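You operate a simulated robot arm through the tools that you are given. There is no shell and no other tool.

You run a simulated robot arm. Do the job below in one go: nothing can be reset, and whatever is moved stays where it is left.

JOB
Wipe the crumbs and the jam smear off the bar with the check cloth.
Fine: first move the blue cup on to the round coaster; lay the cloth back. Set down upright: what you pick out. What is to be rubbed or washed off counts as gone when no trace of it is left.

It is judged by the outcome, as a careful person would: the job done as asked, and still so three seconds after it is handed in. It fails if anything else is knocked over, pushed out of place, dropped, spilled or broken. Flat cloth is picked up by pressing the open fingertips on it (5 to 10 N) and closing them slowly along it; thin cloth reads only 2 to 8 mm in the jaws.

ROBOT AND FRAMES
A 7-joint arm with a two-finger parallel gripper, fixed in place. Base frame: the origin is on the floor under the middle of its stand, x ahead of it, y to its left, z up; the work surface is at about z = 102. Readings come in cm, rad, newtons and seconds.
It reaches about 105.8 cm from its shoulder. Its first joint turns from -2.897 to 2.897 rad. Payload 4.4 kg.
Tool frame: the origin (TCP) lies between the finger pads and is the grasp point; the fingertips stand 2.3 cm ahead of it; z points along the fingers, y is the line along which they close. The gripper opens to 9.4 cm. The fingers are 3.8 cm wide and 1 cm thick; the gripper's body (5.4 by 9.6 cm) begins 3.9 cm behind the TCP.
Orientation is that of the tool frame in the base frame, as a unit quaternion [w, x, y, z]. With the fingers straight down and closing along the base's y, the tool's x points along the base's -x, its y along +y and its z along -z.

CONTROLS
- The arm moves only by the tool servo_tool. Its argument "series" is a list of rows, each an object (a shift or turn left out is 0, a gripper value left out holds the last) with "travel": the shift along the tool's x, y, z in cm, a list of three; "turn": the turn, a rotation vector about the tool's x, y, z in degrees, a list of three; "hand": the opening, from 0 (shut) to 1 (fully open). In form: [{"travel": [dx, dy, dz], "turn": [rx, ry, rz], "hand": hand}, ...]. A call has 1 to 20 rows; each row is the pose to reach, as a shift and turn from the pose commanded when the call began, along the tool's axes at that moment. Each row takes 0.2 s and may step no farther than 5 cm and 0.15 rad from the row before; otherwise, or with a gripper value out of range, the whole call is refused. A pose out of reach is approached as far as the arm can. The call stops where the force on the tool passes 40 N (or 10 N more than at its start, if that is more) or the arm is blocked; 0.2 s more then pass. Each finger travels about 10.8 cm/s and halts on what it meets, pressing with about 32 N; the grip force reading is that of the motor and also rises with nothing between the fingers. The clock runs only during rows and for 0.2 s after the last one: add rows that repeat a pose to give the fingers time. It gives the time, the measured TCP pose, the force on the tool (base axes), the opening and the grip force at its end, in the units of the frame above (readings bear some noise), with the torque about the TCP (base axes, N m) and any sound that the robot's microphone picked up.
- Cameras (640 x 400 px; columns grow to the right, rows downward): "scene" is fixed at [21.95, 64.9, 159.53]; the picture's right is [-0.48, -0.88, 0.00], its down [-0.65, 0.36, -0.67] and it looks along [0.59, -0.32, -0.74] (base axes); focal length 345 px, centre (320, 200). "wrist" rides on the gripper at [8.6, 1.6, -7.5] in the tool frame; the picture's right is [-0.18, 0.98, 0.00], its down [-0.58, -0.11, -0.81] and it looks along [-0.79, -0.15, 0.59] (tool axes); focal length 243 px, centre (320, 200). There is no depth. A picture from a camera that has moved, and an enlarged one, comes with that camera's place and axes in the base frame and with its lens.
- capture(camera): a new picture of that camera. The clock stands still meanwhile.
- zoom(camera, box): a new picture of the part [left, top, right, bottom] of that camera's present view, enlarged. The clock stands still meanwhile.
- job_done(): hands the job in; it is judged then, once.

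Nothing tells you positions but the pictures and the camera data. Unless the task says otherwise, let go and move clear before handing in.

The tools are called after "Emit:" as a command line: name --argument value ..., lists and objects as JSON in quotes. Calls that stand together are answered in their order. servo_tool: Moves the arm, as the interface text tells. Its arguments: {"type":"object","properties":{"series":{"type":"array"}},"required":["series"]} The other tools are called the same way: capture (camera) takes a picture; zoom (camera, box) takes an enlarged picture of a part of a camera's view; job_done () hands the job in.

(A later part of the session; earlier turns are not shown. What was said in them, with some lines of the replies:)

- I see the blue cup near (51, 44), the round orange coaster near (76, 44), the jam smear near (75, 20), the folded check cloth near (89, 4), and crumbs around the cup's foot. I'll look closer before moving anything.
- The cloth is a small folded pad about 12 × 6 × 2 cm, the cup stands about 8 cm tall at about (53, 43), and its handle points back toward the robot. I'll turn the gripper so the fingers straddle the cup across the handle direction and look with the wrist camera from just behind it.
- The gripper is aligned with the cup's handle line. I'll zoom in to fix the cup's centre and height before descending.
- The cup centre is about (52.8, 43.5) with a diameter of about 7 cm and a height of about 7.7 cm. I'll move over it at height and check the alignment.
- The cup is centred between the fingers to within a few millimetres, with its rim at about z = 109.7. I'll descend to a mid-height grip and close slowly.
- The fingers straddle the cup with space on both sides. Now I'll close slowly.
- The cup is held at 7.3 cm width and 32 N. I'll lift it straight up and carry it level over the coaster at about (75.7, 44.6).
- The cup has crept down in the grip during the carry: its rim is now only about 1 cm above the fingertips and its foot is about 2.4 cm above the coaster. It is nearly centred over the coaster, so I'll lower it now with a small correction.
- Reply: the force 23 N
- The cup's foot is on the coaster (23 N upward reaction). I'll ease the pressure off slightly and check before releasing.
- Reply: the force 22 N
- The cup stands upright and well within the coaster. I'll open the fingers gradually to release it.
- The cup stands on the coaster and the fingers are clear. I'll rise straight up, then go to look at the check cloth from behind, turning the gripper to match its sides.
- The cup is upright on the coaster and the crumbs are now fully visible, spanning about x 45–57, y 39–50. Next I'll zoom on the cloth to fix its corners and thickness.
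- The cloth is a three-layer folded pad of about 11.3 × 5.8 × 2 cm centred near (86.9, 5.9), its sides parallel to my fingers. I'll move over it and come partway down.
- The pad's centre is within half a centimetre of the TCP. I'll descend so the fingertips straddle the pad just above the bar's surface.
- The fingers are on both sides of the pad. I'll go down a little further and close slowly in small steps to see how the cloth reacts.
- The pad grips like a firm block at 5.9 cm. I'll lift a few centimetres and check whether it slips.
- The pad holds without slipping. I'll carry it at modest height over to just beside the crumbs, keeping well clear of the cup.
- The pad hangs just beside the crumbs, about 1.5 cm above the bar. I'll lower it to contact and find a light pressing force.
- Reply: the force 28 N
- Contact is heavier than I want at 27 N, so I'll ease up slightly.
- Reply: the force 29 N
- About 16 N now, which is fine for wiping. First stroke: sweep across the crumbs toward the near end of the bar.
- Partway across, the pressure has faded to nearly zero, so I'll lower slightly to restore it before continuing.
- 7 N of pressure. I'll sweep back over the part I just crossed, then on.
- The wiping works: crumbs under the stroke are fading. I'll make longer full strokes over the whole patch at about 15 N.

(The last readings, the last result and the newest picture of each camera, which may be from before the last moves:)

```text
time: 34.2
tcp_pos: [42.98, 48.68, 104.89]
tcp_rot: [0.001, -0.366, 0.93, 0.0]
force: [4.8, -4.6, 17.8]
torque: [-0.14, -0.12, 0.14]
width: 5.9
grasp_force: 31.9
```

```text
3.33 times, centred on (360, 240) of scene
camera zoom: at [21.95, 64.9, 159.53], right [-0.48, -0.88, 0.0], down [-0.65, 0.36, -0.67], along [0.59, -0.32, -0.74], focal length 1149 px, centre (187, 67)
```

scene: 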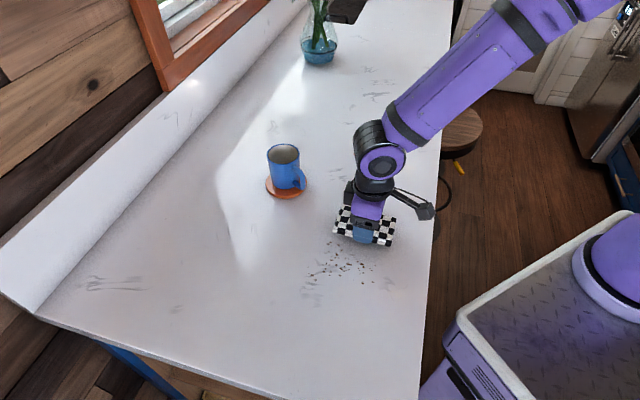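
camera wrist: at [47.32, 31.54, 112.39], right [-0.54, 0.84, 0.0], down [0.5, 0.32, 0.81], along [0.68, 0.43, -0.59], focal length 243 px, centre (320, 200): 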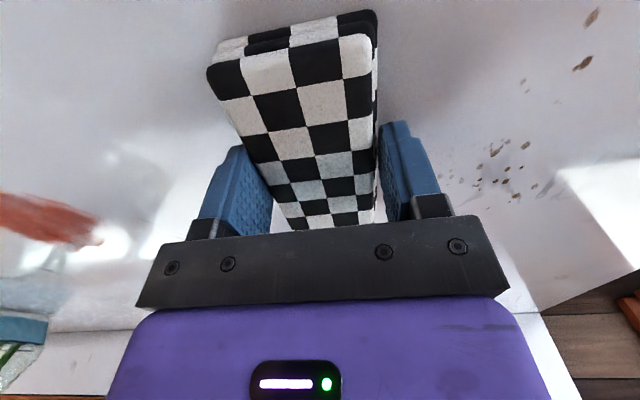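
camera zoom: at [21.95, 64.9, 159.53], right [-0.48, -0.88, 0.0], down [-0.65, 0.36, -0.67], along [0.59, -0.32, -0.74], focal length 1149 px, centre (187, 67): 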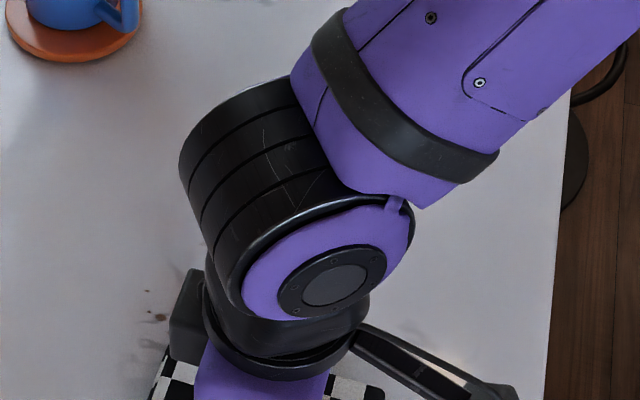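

Pressure is steady at about 18 N. I'll continue with back-and-forth strokes over this strip.

Emit:
servo_tool --series '[{"travel": [0, -1.7, 0], "hand": 0.5}, {"travel": [0, -3.4, 0]}, {"travel": [0, -5.1, -0.01]}, {"travel": [0, -6.8, -0.02]}, {"travel": [0, -8.5, -0.02]}, {"travel": [0, -10.2, -0.03]}, {"travel": [0, -11.9, -0.03]}, {"travel": [0, -13.6, -0.04]}, {"travel": [0, -15.3, -0.04]}, {"travel": [0, -17, -0.04]}, {"travel": [0, -15.3, -0.04]}, {"travel": [0, -13.6, -0.04]}, {"travel": [0, -11.9, -0.03]}, {"travel": [0, -10.2, -0.03]}, {"travel": [0, -8.5, -0.02]}, {"travel": [0, -6.8, -0.02]}, {"travel": [0, -5.1, -0.01]}, {"travel": [0, -3.4, 0]}, {"travel": [0, -1.7, 0]}, {"travel": [0, 0, 0]}]'

```text
time: 35.1
tcp_pos: [47.1, 44.54, 104.93]
tcp_rot: [0.001, -0.366, 0.93, 0.001]
force: [-2.0, -0.5, 10.2]
torque: [-0.33, 0.06, -0.1]
width: 5.88
grasp_force: 32.1
stopped in row 4: the force on the tool passed its limit at 40 N (the readings are from after the stop); the commanded pose is now the measured one
```

The stroke hit the 40 N guard and stopped; it reads 10 N now. I'll go on from here with slightly gentler strokes.

Emit:
servo_tool --series '[{"travel": [0, -1, -0.03], "hand": 0.5}, {"travel": [0, -2.3, -0.03]}, {"travel": [0, -3.6, -0.03]}, {"travel": [0, -5, -0.03]}, {"travel": [0, -6.4, -0.03]}, {"travel": [0, -7.8, -0.03]}, {"travel": [0, -9.2, -0.03]}, {"travel": [0, -10.4, -0.03]}, {"travel": [0, -11.2, -0.03]}]'

Emit:
zoom --camera "scene" --box '[280, 180, 440, 300]'

Emit:
capture --camera "wrist"

```text
time: 37.1
tcp_pos: [54.57, 36.55, 104.99]
tcp_rot: [0.001, -0.367, 0.93, 0.002]
force: [-2.7, 3.7, 9.4]
torque: [-0.11, 0.05, -0.07]
width: 5.9
grasp_force: 32.3
```

```text
3.33 times, centred on (360, 240) of scene
camera zoom: at [21.95, 64.9, 159.53], right [-0.48, -0.88, 0.0], down [-0.65, 0.36, -0.67], along [0.59, -0.32, -0.74], focal length 1149 px, centre (187, 67)
```

zoom: 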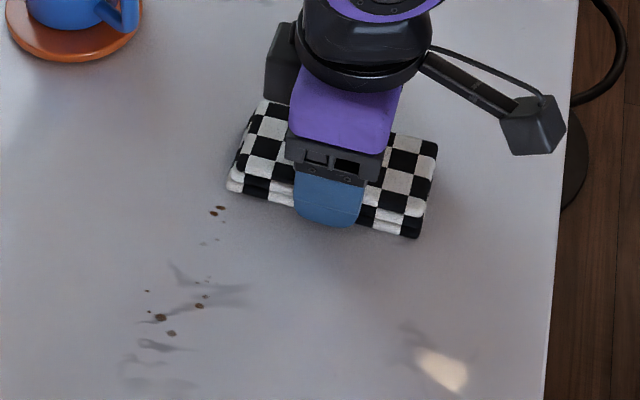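

```text
taken
camera wrist: at [47.26, 31.74, 112.38], right [-0.54, 0.84, 0.0], down [0.5, 0.32, 0.81], along [0.68, 0.44, -0.59], focal length 243 px, centre (320, 200)
```

wrist: 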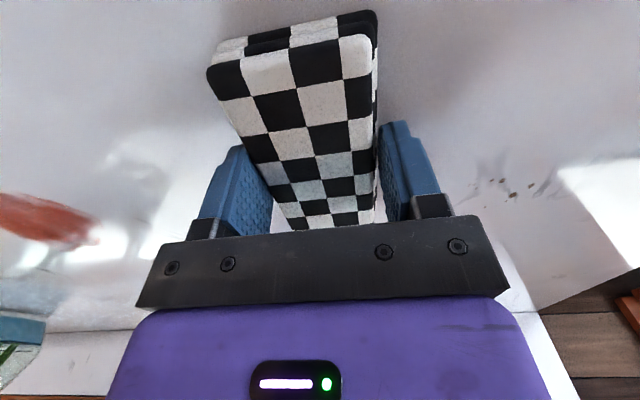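

Most crumbs are gone; what's left lies along the far side, beyond the pad's reach this pass. I'll shift the pad 6 cm that way and stroke again.

Emit:
servo_tool --series '[{"travel": [-1.5, 0, -0.02], "hand": 0.5}, {"travel": [-3, 0, -0.02]}, {"travel": [-4.5, 0, -0.02]}, {"travel": [-6, 0, -0.02]}, {"travel": [-6, 1, 0]}, {"travel": [-6, 2.4, 0]}, {"travel": [-6, 3.8, 0]}, {"travel": [-6, 5.2, 0]}, {"travel": [-6, 6.6, 0]}, {"travel": [-6, 8, 0]}, {"travel": [-6, 9.4, 0.01]}, {"travel": [-6, 10.8, 0.01]}, {"travel": [-6, 12.2, 0.01]}, {"travel": [-6, 13.6, 0.02]}, {"travel": [-6, 15, 0.02]}, {"travel": [-6, 16, 0.02]}, {"travel": [-6, 16.6, 0.02]}]'

Emit:
zoom --camera "scene" --box '[280, 180, 440, 300]'

```text
time: 40.0
tcp_pos: [50.99, 49.18, 104.95]
tcp_rot: [0.002, -0.366, 0.93, 0.002]
force: [-1.1, -2.4, 9.4]
torque: [-0.25, 0.27, 0.0]
width: 5.87
grasp_force: 32.0
stopped in row 14: the force on the tool passed its limit at 42 N (the readings are from after the stop); the commanded pose is now the measured one
```

```text
3.33 times, centred on (360, 240) of scene
camera zoom: at [21.95, 64.9, 159.53], right [-0.48, -0.88, 0.0], down [-0.65, 0.36, -0.67], along [0.59, -0.32, -0.74], focal length 1149 px, centre (187, 67)
```

zoom: 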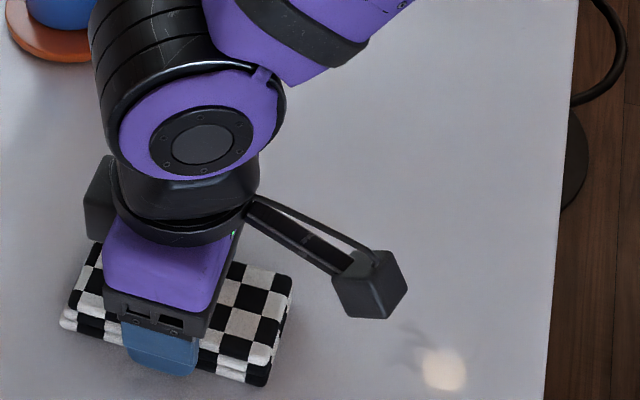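

The stop came from rising pressure near the end of the stroke; nothing is disturbed. I'll finish the stroke and come back.

Emit:
servo_tool --series '[{"travel": [0, 0.8, -0.03], "hand": 0.5}, {"travel": [0, 2.0, -0.03]}, {"travel": [0, 3.4, -0.03]}, {"travel": [0, 4.6, -0.03]}, {"travel": [0, 4.6, -0.04]}, {"travel": [0, 3.6, -0.04]}, {"travel": [0, 2.2, -0.04]}, {"travel": [0, 0.8, -0.04]}, {"travel": [0, -0.6, -0.04]}, {"travel": [0, -2, -0.04]}, {"travel": [0, -3.4, -0.04]}, {"travel": [0, -4.8, -0.04]}, {"travel": [0, -6.2, -0.04]}, {"travel": [0, -7.6, -0.04]}, {"travel": [0, -9, -0.04]}, {"travel": [0, -10.4, -0.04]}, {"travel": [0, -11.4, -0.04]}]'

Emit:
zoom --camera "scene" --box '[280, 180, 440, 300]'

Emit:
capture --camera "wrist"

```text
time: 43.6
tcp_pos: [58.69, 40.9, 104.97]
tcp_rot: [0.002, -0.366, 0.93, 0.001]
force: [-10.8, 10.4, 35.0]
torque: [0.32, 0.25, -0.01]
width: 5.89
grasp_force: 32.3
```

```text
3.33 times, centred on (360, 240) of scene
camera zoom: at [21.95, 64.9, 159.53], right [-0.48, -0.88, 0.0], down [-0.65, 0.36, -0.67], along [0.59, -0.32, -0.74], focal length 1149 px, centre (187, 67)
```

zoom: 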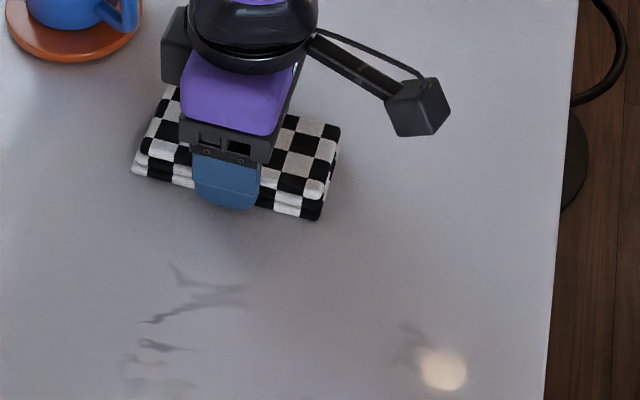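

```text
taken
camera wrist: at [51.15, 36.23, 112.34], right [-0.54, 0.84, 0.0], down [0.5, 0.31, 0.81], along [0.68, 0.43, -0.59], focal length 243 px, centre (320, 200)
```

wrist: 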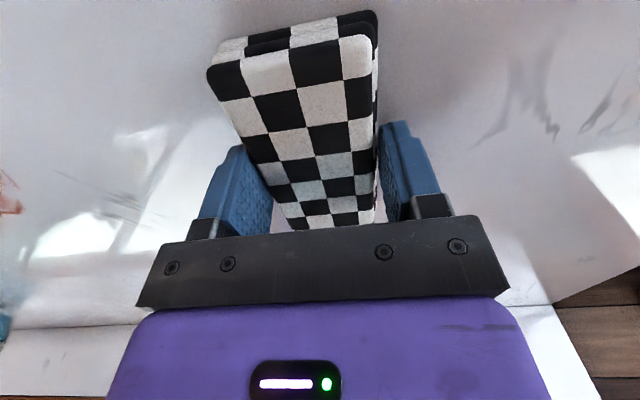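

The crumb area looks clean, leaving only the marble's grey veins. I'll lift off and inspect it closely from the scene camera.

Emit:
servo_tool --series '[{"travel": [0, 0, -0.3], "hand": 0.5}, {"travel": [0, 0, -1.5]}, {"travel": [0, -3, -3]}, {"travel": [1.5, -7, -4]}, {"travel": [3, -9, -4]}, {"travel": [3, -9, -4]}]'

Emit:
zoom --camera "scene" --box '[290, 220, 400, 300]'

Emit:
capture --camera "wrist"

Emit:
capture --camera "scene"

```text
time: 45.0
tcp_pos: [62.63, 32.21, 108.87]
tcp_rot: [0.001, -0.366, 0.93, 0.001]
force: [0.7, 1.1, -1.1]
torque: [-0.02, 0.0, 0.03]
width: 5.88
grasp_force: 31.9
```

```text
5.00 times, centred on (345, 260) of scene
camera zoom: at [21.95, 64.9, 159.53], right [-0.48, -0.88, 0.0], down [-0.65, 0.36, -0.67], along [0.59, -0.32, -0.74], focal length 1723 px, centre (195, -100)
```

zoom: 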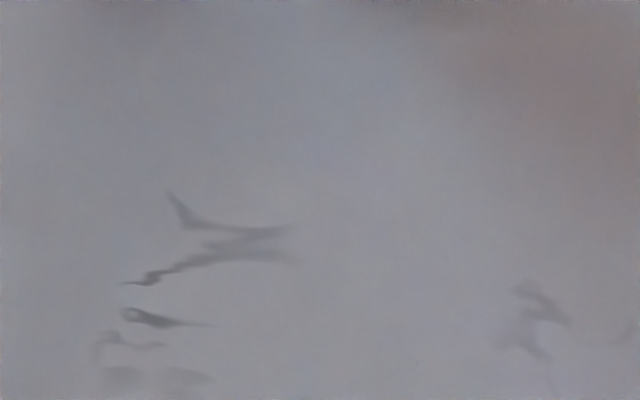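

```text
taken
camera wrist: at [55.1, 27.56, 116.22], right [-0.54, 0.84, 0.0], down [0.5, 0.31, 0.81], along [0.68, 0.43, -0.59], focal length 243 px, centre (320, 200)
```

wrist: 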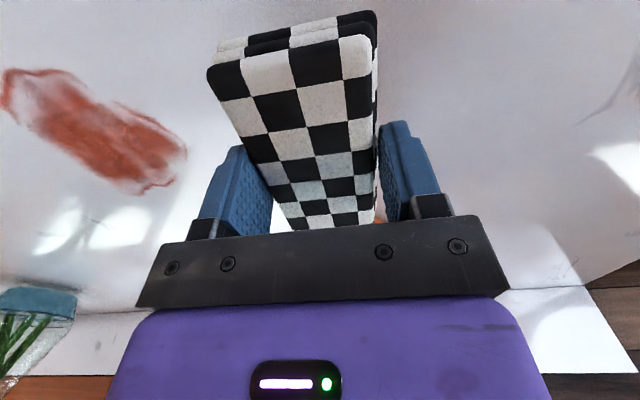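

```text
taken
```

scene: 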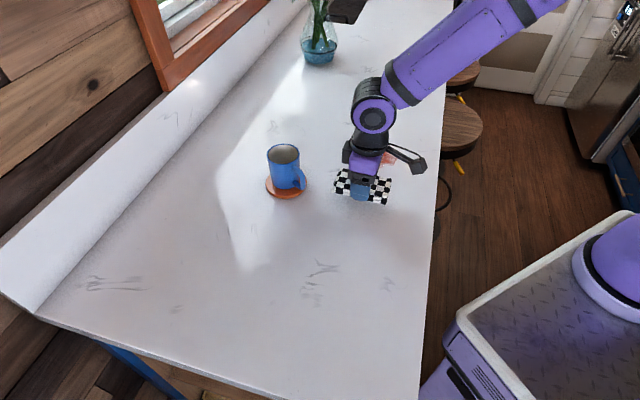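

The crumb patch is clean. Next the jam, spanning roughly 12 cm each way around (74.5, 20.5). I'll set the pad down just before its near edge and get a light pressure.

Emit:
servo_tool --series '[{"travel": [0.6, -2.3, 0], "hand": 0.5}, {"travel": [1.2, -4.6, 0.5]}, {"travel": [1.8, -7, 1.5]}, {"travel": [1.8, -7, 2.7]}, {"travel": [1.8, -7, 3.5]}, {"travel": [1.8, -7, 3.8]}, {"travel": [1.8, -7, 3.88]}]'

```text
time: 46.6
tcp_pos: [66.19, 25.9, 104.94]
tcp_rot: [0.002, -0.366, 0.931, 0.001]
force: [0.4, 0.3, 0.9]
torque: [-0.13, 0.03, 0.03]
width: 5.89
grasp_force: 32.2
```

Emit:
servo_tool --series '[{"travel": [0, 0, 0.05], "hand": 0.5}, {"travel": [0, 0, 0.08]}, {"travel": [0, 0, 0.08]}]'

```text
time: 47.4
tcp_pos: [66.18, 26.0, 105.03]
tcp_rot: [0.002, -0.366, 0.93, 0.0]
force: [0.6, -3.6, 6.5]
torque: [-0.28, 0.06, 0.04]
width: 5.89
grasp_force: 32.2
```

Light contact of 6.5 N. Now the first stroke across the jam.

Emit:
servo_tool --series '[{"travel": [0, -0.8, 0], "hand": 0.5}, {"travel": [0, -2.2, 0]}, {"travel": [0, -3.6, 0]}, {"travel": [0, -5, 0]}, {"travel": [0, -6.4, 0]}, {"travel": [0, -7.8, 0]}, {"travel": [0, -9.2, 0]}, {"travel": [0, -10.6, 0]}, {"travel": [0, -12, 0]}, {"travel": [0, -13.4, 0]}, {"travel": [0, -14.8, 0]}, {"travel": [0, -16.2, 0]}, {"travel": [0, -17.6, 0]}, {"travel": [0, -18.6, 0]}]'

Emit:
capture --camera "wrist"

Emit:
zoom --camera "scene" --box '[320, 100, 440, 200]'

```text
time: 50.4
tcp_pos: [78.92, 12.46, 104.92]
tcp_rot: [0.002, -0.366, 0.931, 0.0]
force: [-2.9, 2.8, 10.1]
torque: [-0.09, 0.22, -0.21]
width: 5.89
grasp_force: 31.4
```

```text
taken
camera wrist: at [71.38, 7.66, 112.38], right [-0.54, 0.84, 0.0], down [0.5, 0.31, 0.81], along [0.68, 0.43, -0.59], focal length 243 px, centre (320, 200)
```

wrist: 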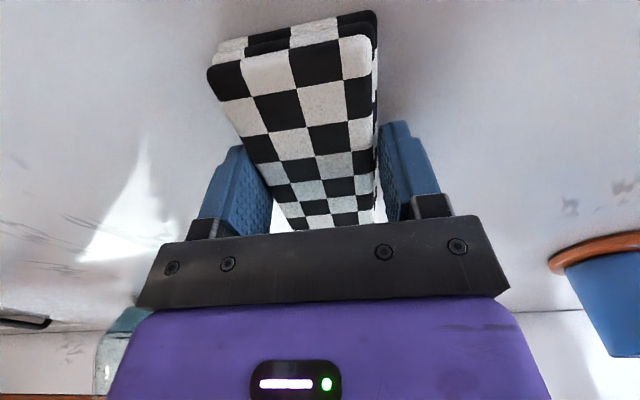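

```text
4.00 times, centred on (380, 150) of scene
camera zoom: at [21.95, 64.9, 159.53], right [-0.48, -0.88, 0.0], down [-0.65, 0.36, -0.67], along [0.59, -0.32, -0.74], focal length 1379 px, centre (80, 400)
```

zoom: 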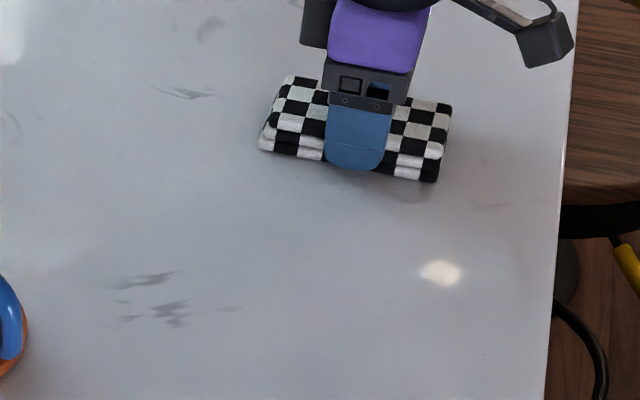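

One stroke has taken off almost everything visible. To be thorough I'll shift toward the far side and stroke back, then come over again.

Emit:
servo_tool --series '[{"travel": [-1.5, 0.3, -0.01], "hand": 0.5}, {"travel": [-3, 0.8, -0.01]}, {"travel": [-4.8, 1.8, -0.01]}, {"travel": [-4.8, 3.2, -0.01]}, {"travel": [-4.8, 4.6, -0.01]}, {"travel": [-4.8, 6, -0.01]}, {"travel": [-4.8, 7.4, -0.01]}, {"travel": [-4.8, 8.8, -0.01]}, {"travel": [-4.8, 10.2, -0.01]}, {"travel": [-4.8, 11.6, -0.01]}, {"travel": [-4.8, 13, -0.01]}, {"travel": [-4.8, 14.4, -0.01]}, {"travel": [-4.8, 15.8, -0.01]}, {"travel": [-4.8, 17.2, -0.01]}, {"travel": [-4.8, 18.2, -0.01]}]'

Emit:
zoom --camera "scene" --box '[320, 100, 440, 200]'

Emit:
capture --camera "wrist"

```text
time: 52.9
tcp_pos: [73.21, 25.63, 104.99]
tcp_rot: [0.004, -0.366, 0.931, 0.002]
force: [-1.8, -1.9, 8.6]
torque: [-0.18, 0.39, 0.03]
width: 5.89
grasp_force: 32.2
stopped in row 12: the force on the tool passed its limit at 41 N (the readings are from after the stop); the commanded pose is now the measured one
```

```text
4.00 times, centred on (380, 150) of scene
camera zoom: at [21.95, 64.9, 159.53], right [-0.48, -0.88, 0.0], down [-0.65, 0.36, -0.67], along [0.59, -0.32, -0.74], focal length 1379 px, centre (80, 400)
```

zoom: 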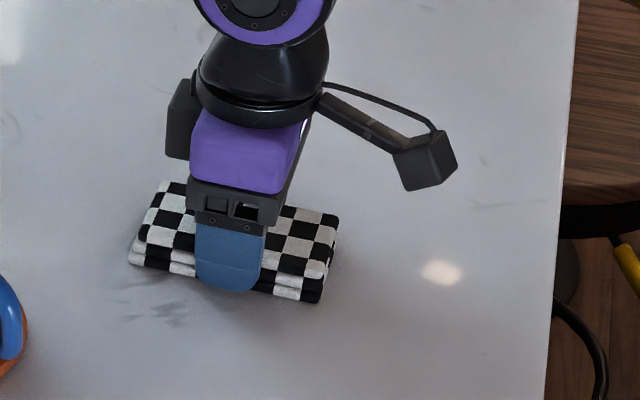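

```text
taken
camera wrist: at [65.75, 20.97, 112.35], right [-0.54, 0.84, 0.0], down [0.5, 0.31, 0.81], along [0.68, 0.43, -0.59], focal length 243 px, centre (320, 200)
```

wrist: 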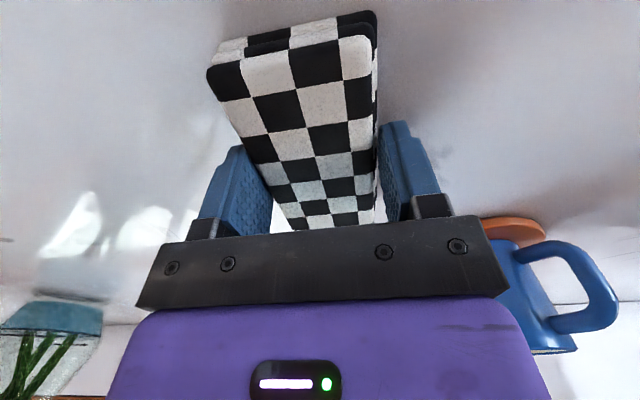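

Everything visible is clean. I'll finish this stroke, then make return strokes over both strips to remove any last trace.

Emit:
servo_tool --series '[{"travel": [0, 0.8, -0.03], "hand": 0.5}, {"travel": [0, 2.2, -0.03]}, {"travel": [0, 3.6, -0.03]}, {"travel": [0, 4.4, -0.03]}, {"travel": [0, 4.4, -0.04]}, {"travel": [0, 3.4, -0.04]}, {"travel": [0, 2, -0.04]}, {"travel": [0, 0.6, -0.04]}, {"travel": [0, -0.8, -0.04]}, {"travel": [0, -2.2, -0.04]}, {"travel": [0, -3.6, -0.04]}, {"travel": [0, -5, -0.04]}, {"travel": [0, -6.4, -0.04]}, {"travel": [0, -7.8, -0.04]}, {"travel": [0, -9.2, -0.04]}, {"travel": [0, -10.6, -0.04]}, {"travel": [0, -12, -0.04]}, {"travel": [0, -13.4, -0.04]}, {"travel": [0, -14, -0.04]}]'

```text
time: 56.9
tcp_pos: [82.69, 15.41, 104.94]
tcp_rot: [0.003, -0.367, 0.93, 0.001]
force: [-1.6, 1.8, 3.7]
torque: [0.07, 0.03, 0.03]
width: 5.89
grasp_force: 32.6
```

Emit:
servo_tool --series '[{"travel": [1.5, 0, 0], "hand": 0.5}, {"travel": [3, 0, 0.01]}, {"travel": [4.5, 0, 0.02]}, {"travel": [6, 0, 0.02]}, {"travel": [7.5, 0, 0.02]}, {"travel": [7.5, 1, 0.02]}, {"travel": [7.5, 2.5, 0.02]}, {"travel": [7.5, 4, 0.02]}, {"travel": [7.5, 5.5, 0.02]}, {"travel": [7.5, 7, 0.02]}, {"travel": [7.5, 8.5, 0.02]}, {"travel": [7.5, 10, 0.02]}, {"travel": [7.5, 11.5, 0.02]}, {"travel": [7.5, 13, 0.02]}, {"travel": [7.5, 14.5, 0.02]}, {"travel": [7.5, 16, 0.02]}, {"travel": [7.5, 17.5, 0.02]}, {"travel": [7.5, 18.5, 0.02]}]'

Emit:
zoom --camera "scene" --box '[320, 100, 440, 200]'

Emit:
capture --camera "wrist"

```text
time: 60.2
tcp_pos: [67.02, 21.59, 104.97]
tcp_rot: [0.004, -0.366, 0.93, 0.001]
force: [-2.8, -2.0, 10.1]
torque: [-0.17, 0.43, 0.02]
width: 5.87
grasp_force: 31.8
stopped in row 16: the force on the tool passed its limit at 42 N (the readings are from after the stop); the commanded pose is now the measured one
```

```text
4.00 times, centred on (380, 150) of scene
camera zoom: at [21.95, 64.9, 159.53], right [-0.48, -0.88, 0.0], down [-0.65, 0.36, -0.67], along [0.59, -0.32, -0.74], focal length 1379 px, centre (80, 400)
```

zoom: 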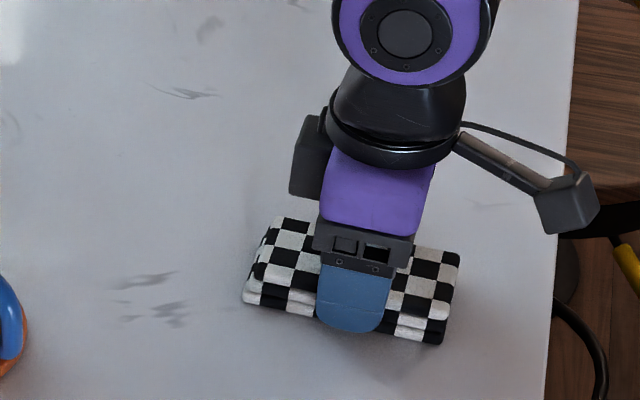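

```text
taken
camera wrist: at [59.45, 16.7, 112.33], right [-0.53, 0.85, 0.0], down [0.49, 0.31, 0.81], along [0.69, 0.43, -0.59], focal length 243 px, centre (320, 200)
```

wrist: 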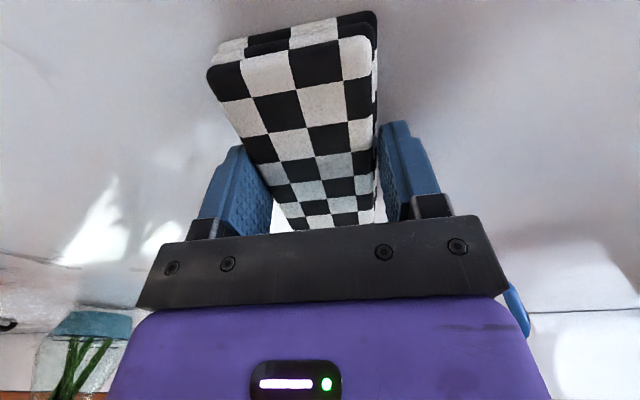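

All clean from here. I'll lift off, carry the pad back above its original place, and inspect both wiped areas with the arm out of the way.

Emit:
servo_tool --series '[{"travel": [0, 0, -0.4], "hand": 0.5}, {"travel": [0, 0, -2]}, {"travel": [0, 0, -4]}, {"travel": [-0.6, -4, -4]}, {"travel": [-1.2, -8.2, -4]}, {"travel": [-1.8, -12.5, -4]}, {"travel": [-2.4, -16.8, -4]}, {"travel": [-3, -21, -4]}, {"travel": [-3.4, -24, -4]}, {"travel": [-3.6, -25.06, -4]}, {"travel": [-3.6, -25.06, -4]}]'

Emit:
capture --camera "scene"

Emit:
zoom --camera "scene" --box '[335, 125, 425, 185]'

Emit:
zoom --camera "scene" --box '[295, 230, 385, 290]'

Emit:
capture --camera "wrist"

```text
time: 62.6
tcp_pos: [86.58, 5.17, 109.24]
tcp_rot: [0.004, -0.366, 0.931, 0.001]
force: [-0.2, 0.0, -0.5]
torque: [0.0, 0.01, 0.03]
width: 5.88
grasp_force: 32.1
```

```text
taken
```

scene: 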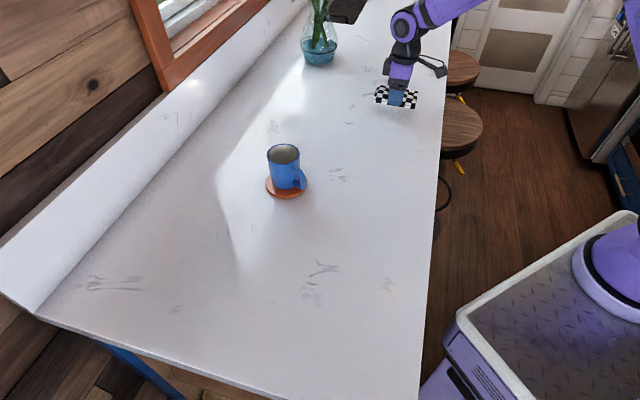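

```text
6.67 times, centred on (380, 155) of scene
camera zoom: at [21.95, 64.9, 159.53], right [-0.48, -0.88, 0.0], down [-0.65, 0.36, -0.67], along [0.59, -0.32, -0.74], focal length 2298 px, centre (-80, 500)
```

zoom: 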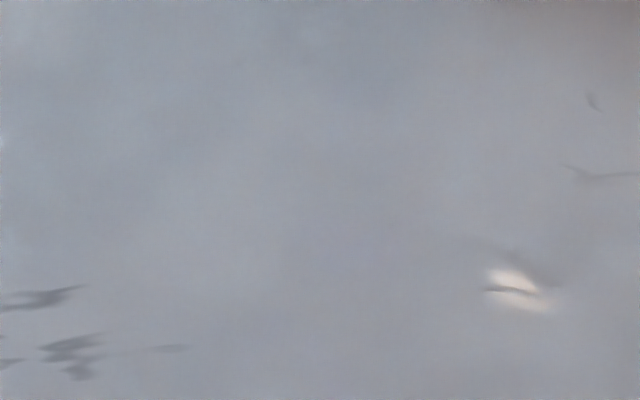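

```text
6.67 times, centred on (340, 260) of scene
camera zoom: at [21.95, 64.9, 159.53], right [-0.48, -0.88, 0.0], down [-0.65, 0.36, -0.67], along [0.59, -0.32, -0.74], focal length 2298 px, centre (187, -200)
```

zoom: 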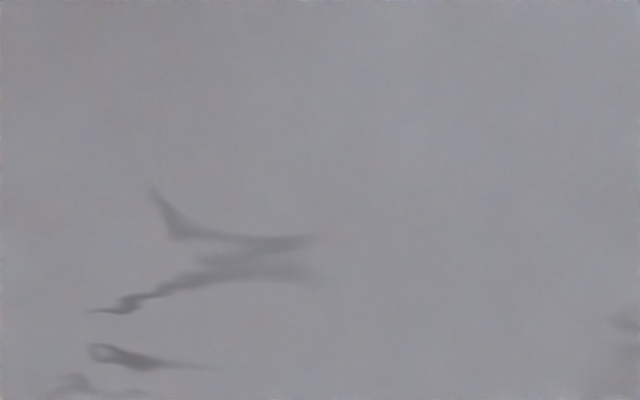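

```text
taken
camera wrist: at [79.19, 0.48, 116.57], right [-0.53, 0.85, 0.0], down [0.49, 0.31, 0.81], along [0.69, 0.43, -0.59], focal length 243 px, centre (320, 200)
```

wrist: 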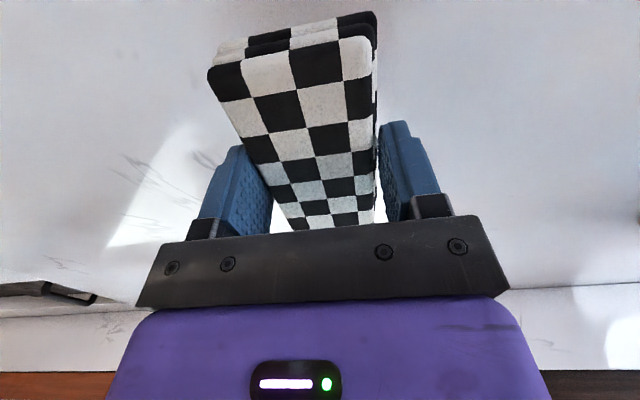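

Both areas look clean. Before laying the cloth down I'll check even more closely for faint residue.

Emit:
zoom --camera "scene" --box '[305, 236, 345, 262]'

Emit:
zoom --camera "scene" --box '[340, 236, 380, 262]'

Emit:
zoom --camera "scene" --box '[300, 260, 340, 286]'

Emit:
zoom --camera "scene" --box '[340, 260, 380, 286]'

Emit:
zoom --camera "scene" --box '[350, 138, 378, 172]'

Emit:
zoom --camera "scene" --box '[374, 138, 402, 172]'

```text
15.38 times, centred on (325, 249) of scene
camera zoom: at [21.95, 64.9, 159.53], right [-0.48, -0.88, 0.0], down [-0.65, 0.36, -0.67], along [0.59, -0.32, -0.74], focal length 5302 px, centre (243, -554)
```

zoom: 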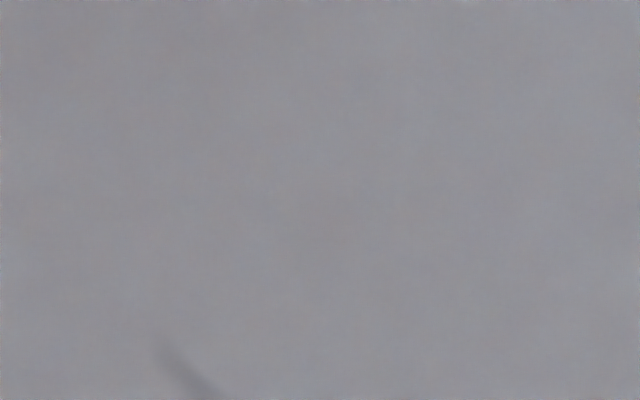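

```text
15.38 times, centred on (360, 249) of scene
camera zoom: at [21.95, 64.9, 159.53], right [-0.48, -0.88, 0.0], down [-0.65, 0.36, -0.67], along [0.59, -0.32, -0.74], focal length 5302 px, centre (-295, -554)
```

zoom: 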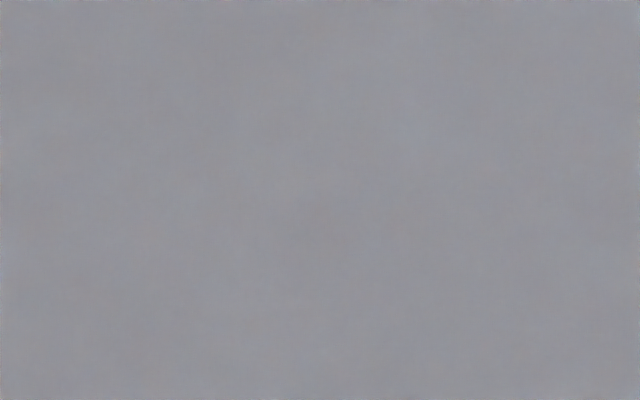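

```text
15.38 times, centred on (320, 273) of scene
camera zoom: at [21.95, 64.9, 159.53], right [-0.48, -0.88, 0.0], down [-0.65, 0.36, -0.67], along [0.59, -0.32, -0.74], focal length 5302 px, centre (320, -923)
```

zoom: 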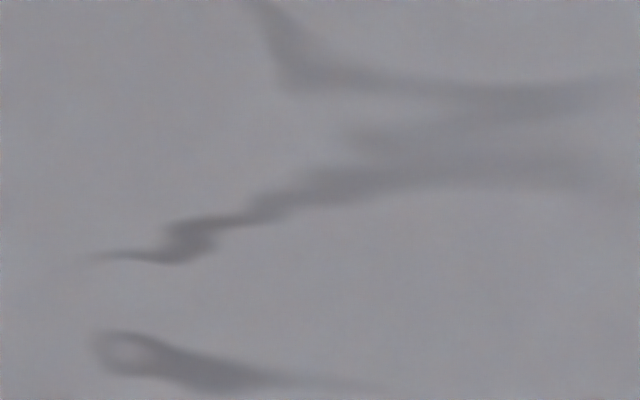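

```text
15.38 times, centred on (360, 273) of scene
camera zoom: at [21.95, 64.9, 159.53], right [-0.48, -0.88, 0.0], down [-0.65, 0.36, -0.67], along [0.59, -0.32, -0.74], focal length 5302 px, centre (-295, -923)
```

zoom: 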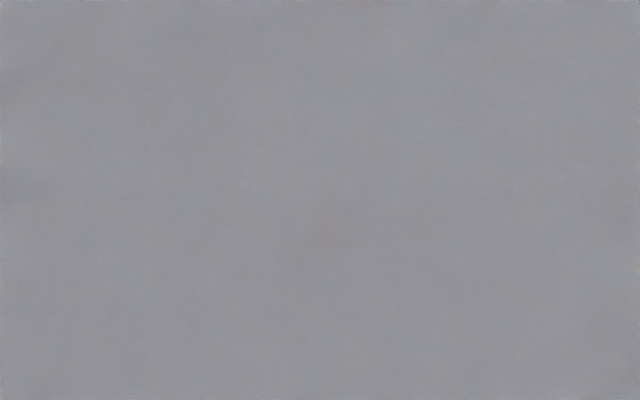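

```text
11.76 times, centred on (364, 155) of scene
camera zoom: at [21.95, 64.9, 159.53], right [-0.48, -0.88, 0.0], down [-0.65, 0.36, -0.67], along [0.59, -0.32, -0.74], focal length 4055 px, centre (-198, 729)
```

zoom: 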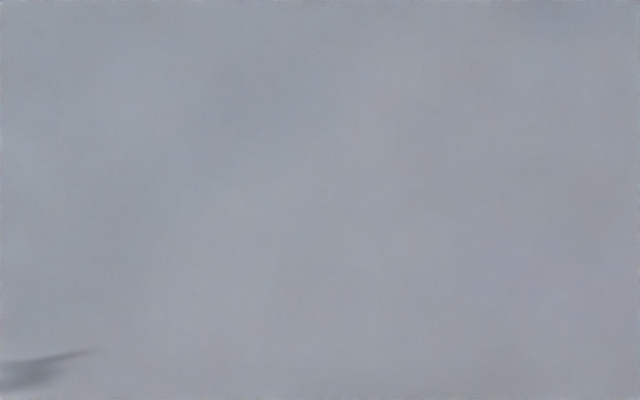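

```text
11.76 times, centred on (388, 155) of scene
camera zoom: at [21.95, 64.9, 159.53], right [-0.48, -0.88, 0.0], down [-0.65, 0.36, -0.67], along [0.59, -0.32, -0.74], focal length 4055 px, centre (-480, 729)
```

zoom: 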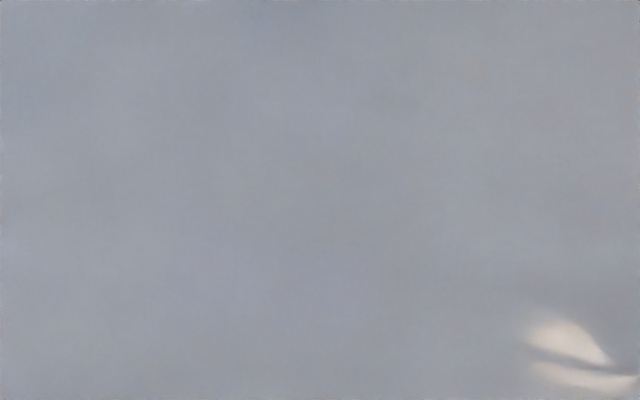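

No trace remains in either place, only the marble's veins. I'll level the pad, align it with its original spot (86.7, 5.7) and lower it.

Emit:
servo_tool --series '[{"travel": [-0.2, 0.15, 0], "turn": [0, 0.25, 0], "hand": 0.5}, {"travel": [-0.45, 0.3, 0.8], "turn": [0, 0.47, 0]}, {"travel": [-0.45, 0.3, 2], "turn": [0, 0.47, 0]}, {"travel": [-0.45, 0.3, 3.2], "turn": [0, 0.47, 0]}, {"travel": [-0.45, 0.3, 3.9], "turn": [0, 0.47, 0]}, {"travel": [-0.45, 0.3, 4.15], "turn": [0, 0.47, 0]}, {"travel": [-0.45, 0.3, 4.25], "turn": [0, 0.47, 0]}]'

Emit:
zoom --camera "scene" --box '[345, 55, 455, 145]'

```text
time: 64.2
tcp_pos: [86.73, 5.94, 104.89]
tcp_rot: [0.002, -0.366, 0.931, -0.001]
force: [-3.8, -3.7, 32.0]
torque: [0.39, 0.36, 0.06]
width: 5.91
grasp_force: 31.8
```

```text
4.44 times, centred on (400, 100) of scene
camera zoom: at [21.95, 64.9, 159.53], right [-0.48, -0.88, 0.0], down [-0.65, 0.36, -0.67], along [0.59, -0.32, -0.74], focal length 1532 px, centre (-36, 644)
```

zoom: 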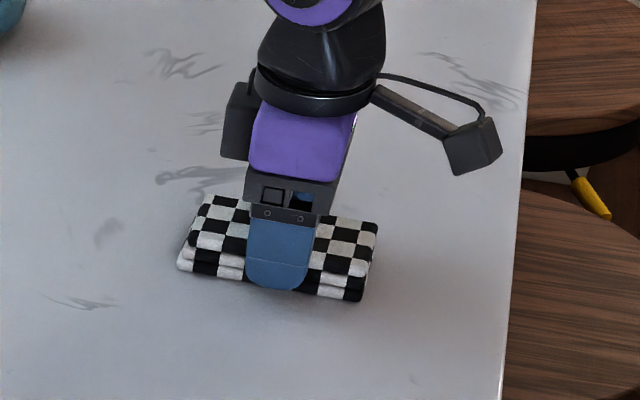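

It's within 3 mm of where it lay. I'll lift a hair, correct that, and settle it with light contact.

Emit:
servo_tool --series '[{"travel": [0, 0, -0.15], "hand": 0.5}, {"travel": [0, 0, -0.4]}, {"travel": [0.12, -0.06, -0.4]}, {"travel": [0.24, -0.12, -0.4]}, {"travel": [0.24, -0.12, -0.25]}, {"travel": [0.24, -0.12, -0.15]}, {"travel": [0.24, -0.12, -0.1]}]'

Emit:
zoom --camera "scene" --box '[345, 55, 455, 145]'

```text
time: 65.8
tcp_pos: [86.59, 5.78, 104.97]
tcp_rot: [0.0, -0.366, 0.931, -0.002]
force: [-6.2, -3.3, 20.0]
torque: [0.02, 0.4, 0.03]
width: 5.92
grasp_force: 31.7
```

```text
4.44 times, centred on (400, 100) of scene
camera zoom: at [21.95, 64.9, 159.53], right [-0.48, -0.88, 0.0], down [-0.65, 0.36, -0.67], along [0.59, -0.32, -0.74], focal length 1532 px, centre (-36, 644)
```

zoom: 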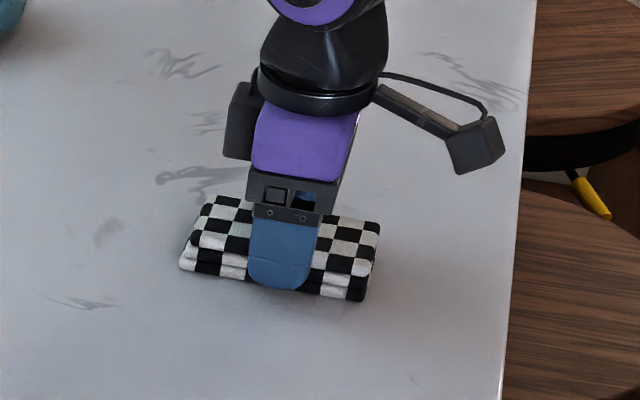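

The pad is back on its place and in contact. I'll open slowly, then rise straight up.

Emit:
servo_tool --series '[{"travel": [0, 0, -0.08], "hand": 0.6}, {"travel": [0, 0, -0.1], "hand": 0.64}, {"travel": [0, 0, -0.1], "hand": 0.68}, {"travel": [0, 0, -0.1], "hand": 0.75}, {"travel": [0, 0, -0.1], "hand": 0.85}, {"travel": [0, 0, -0.1], "hand": 1.0}, {"travel": [0, 0, -0.1], "hand": 1.0}]'

Emit:
capture --camera "wrist"

```text
time: 67.5
tcp_pos: [86.65, 5.97, 104.93]
tcp_rot: [0.001, -0.366, 0.931, -0.001]
force: [0.5, -0.1, 0.3]
torque: [0.01, -0.02, -0.01]
width: 9.43
grasp_force: 0.0
```

```text
taken
camera wrist: at [79.3, 1.16, 112.43], right [-0.53, 0.85, 0.0], down [0.5, 0.32, 0.81], along [0.68, 0.43, -0.59], focal length 243 px, centre (320, 200)
```

wrist: 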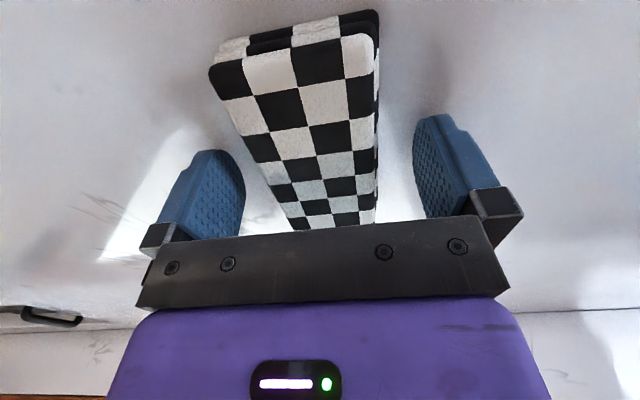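

The cloth is free of the fingers and lying flat. I'll rise straight up, move back toward the robot, and take a final look.

Emit:
servo_tool --series '[{"travel": [0, 0, -1.5], "hand": 1}, {"travel": [0, 0, -4.5]}, {"travel": [0, 0, -9]}, {"travel": [0, 0, -13]}, {"travel": [0, 0, -16]}, {"travel": [4, 0, -18]}, {"travel": [8.5, 0, -18]}, {"travel": [13, 0, -18]}, {"travel": [17, 0, -18]}, {"travel": [19, 0, -18]}, {"travel": [19, 0, -18]}]'

Emit:
capture --camera "scene"

Emit:
zoom --camera "scene" --box '[330, 80, 450, 180]'

Emit:
zoom --camera "scene" --box '[250, 130, 340, 220]'

Emit:
zoom --camera "scene" --box '[280, 200, 420, 310]'

```text
time: 69.8
tcp_pos: [72.94, -7.08, 122.81]
tcp_rot: [-0.001, -0.366, 0.931, -0.001]
force: [0.5, 0.5, 0.1]
torque: [0.05, 0.04, -0.03]
width: 9.4
grasp_force: 0.1
```

```text
taken
```

scene: 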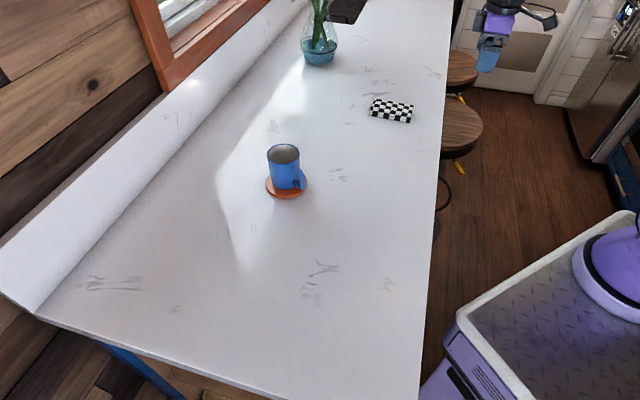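

```text
4.00 times, centred on (390, 130) of scene
camera zoom: at [21.95, 64.9, 159.53], right [-0.48, -0.88, 0.0], down [-0.65, 0.36, -0.67], along [0.59, -0.32, -0.74], focal length 1379 px, centre (40, 480)
```

zoom: 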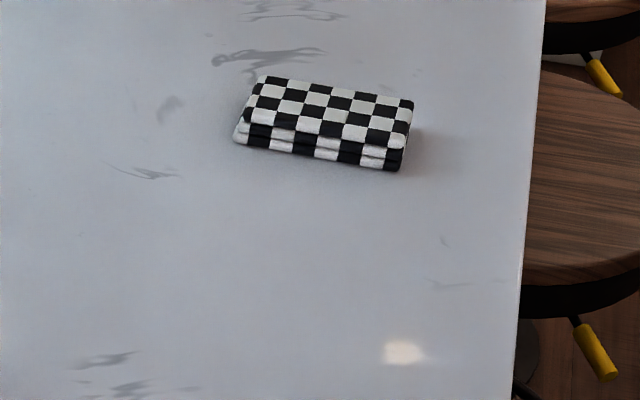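

```text
4.44 times, centred on (295, 175) of scene
camera zoom: at [21.95, 64.9, 159.53], right [-0.48, -0.88, 0.0], down [-0.65, 0.36, -0.67], along [0.59, -0.32, -0.74], focal length 1532 px, centre (431, 311)
```

zoom: 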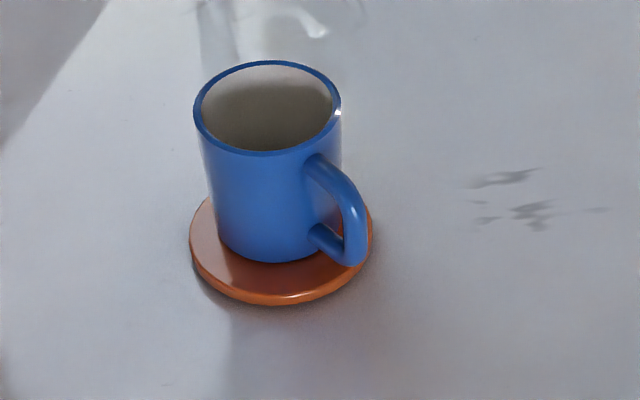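

```text
3.64 times, centred on (350, 255) of scene
camera zoom: at [21.95, 64.9, 159.53], right [-0.48, -0.88, 0.0], down [-0.65, 0.36, -0.67], along [0.59, -0.32, -0.74], focal length 1253 px, centre (211, 0)
```

zoom: 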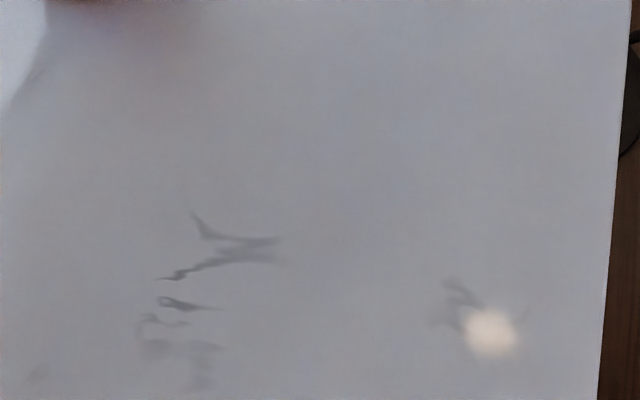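

The blue cup stands upright on the coaster and the cloth is back where it lay. The crumbs and jam are gone without a trace, nothing else was moved, and the gripper is clear, so I'm handing in the job.

Emit:
job_done

```text
The job is handed in.
```

The bar is wiped and the job is handed in. In the last close-up pictures I saw no crumbs or jam, only the marble's grey veins.

- **Cup:** the blue cup was moved first and stands upright, fully on the round coaster. It sits up to about 1 cm off the coaster's centre. It slid down about 4 cm in the gripper while being carried, but it was not dropped.
- **Cloth:** the check cloth is still folded and lies within a few millimetres of its original spot.
- **Wiping:** a few strokes stopped early when the pressing force hit the 40 N limit. I finished each of them, and nothing else on the bar moved.

The gripper is open and clear of everything.
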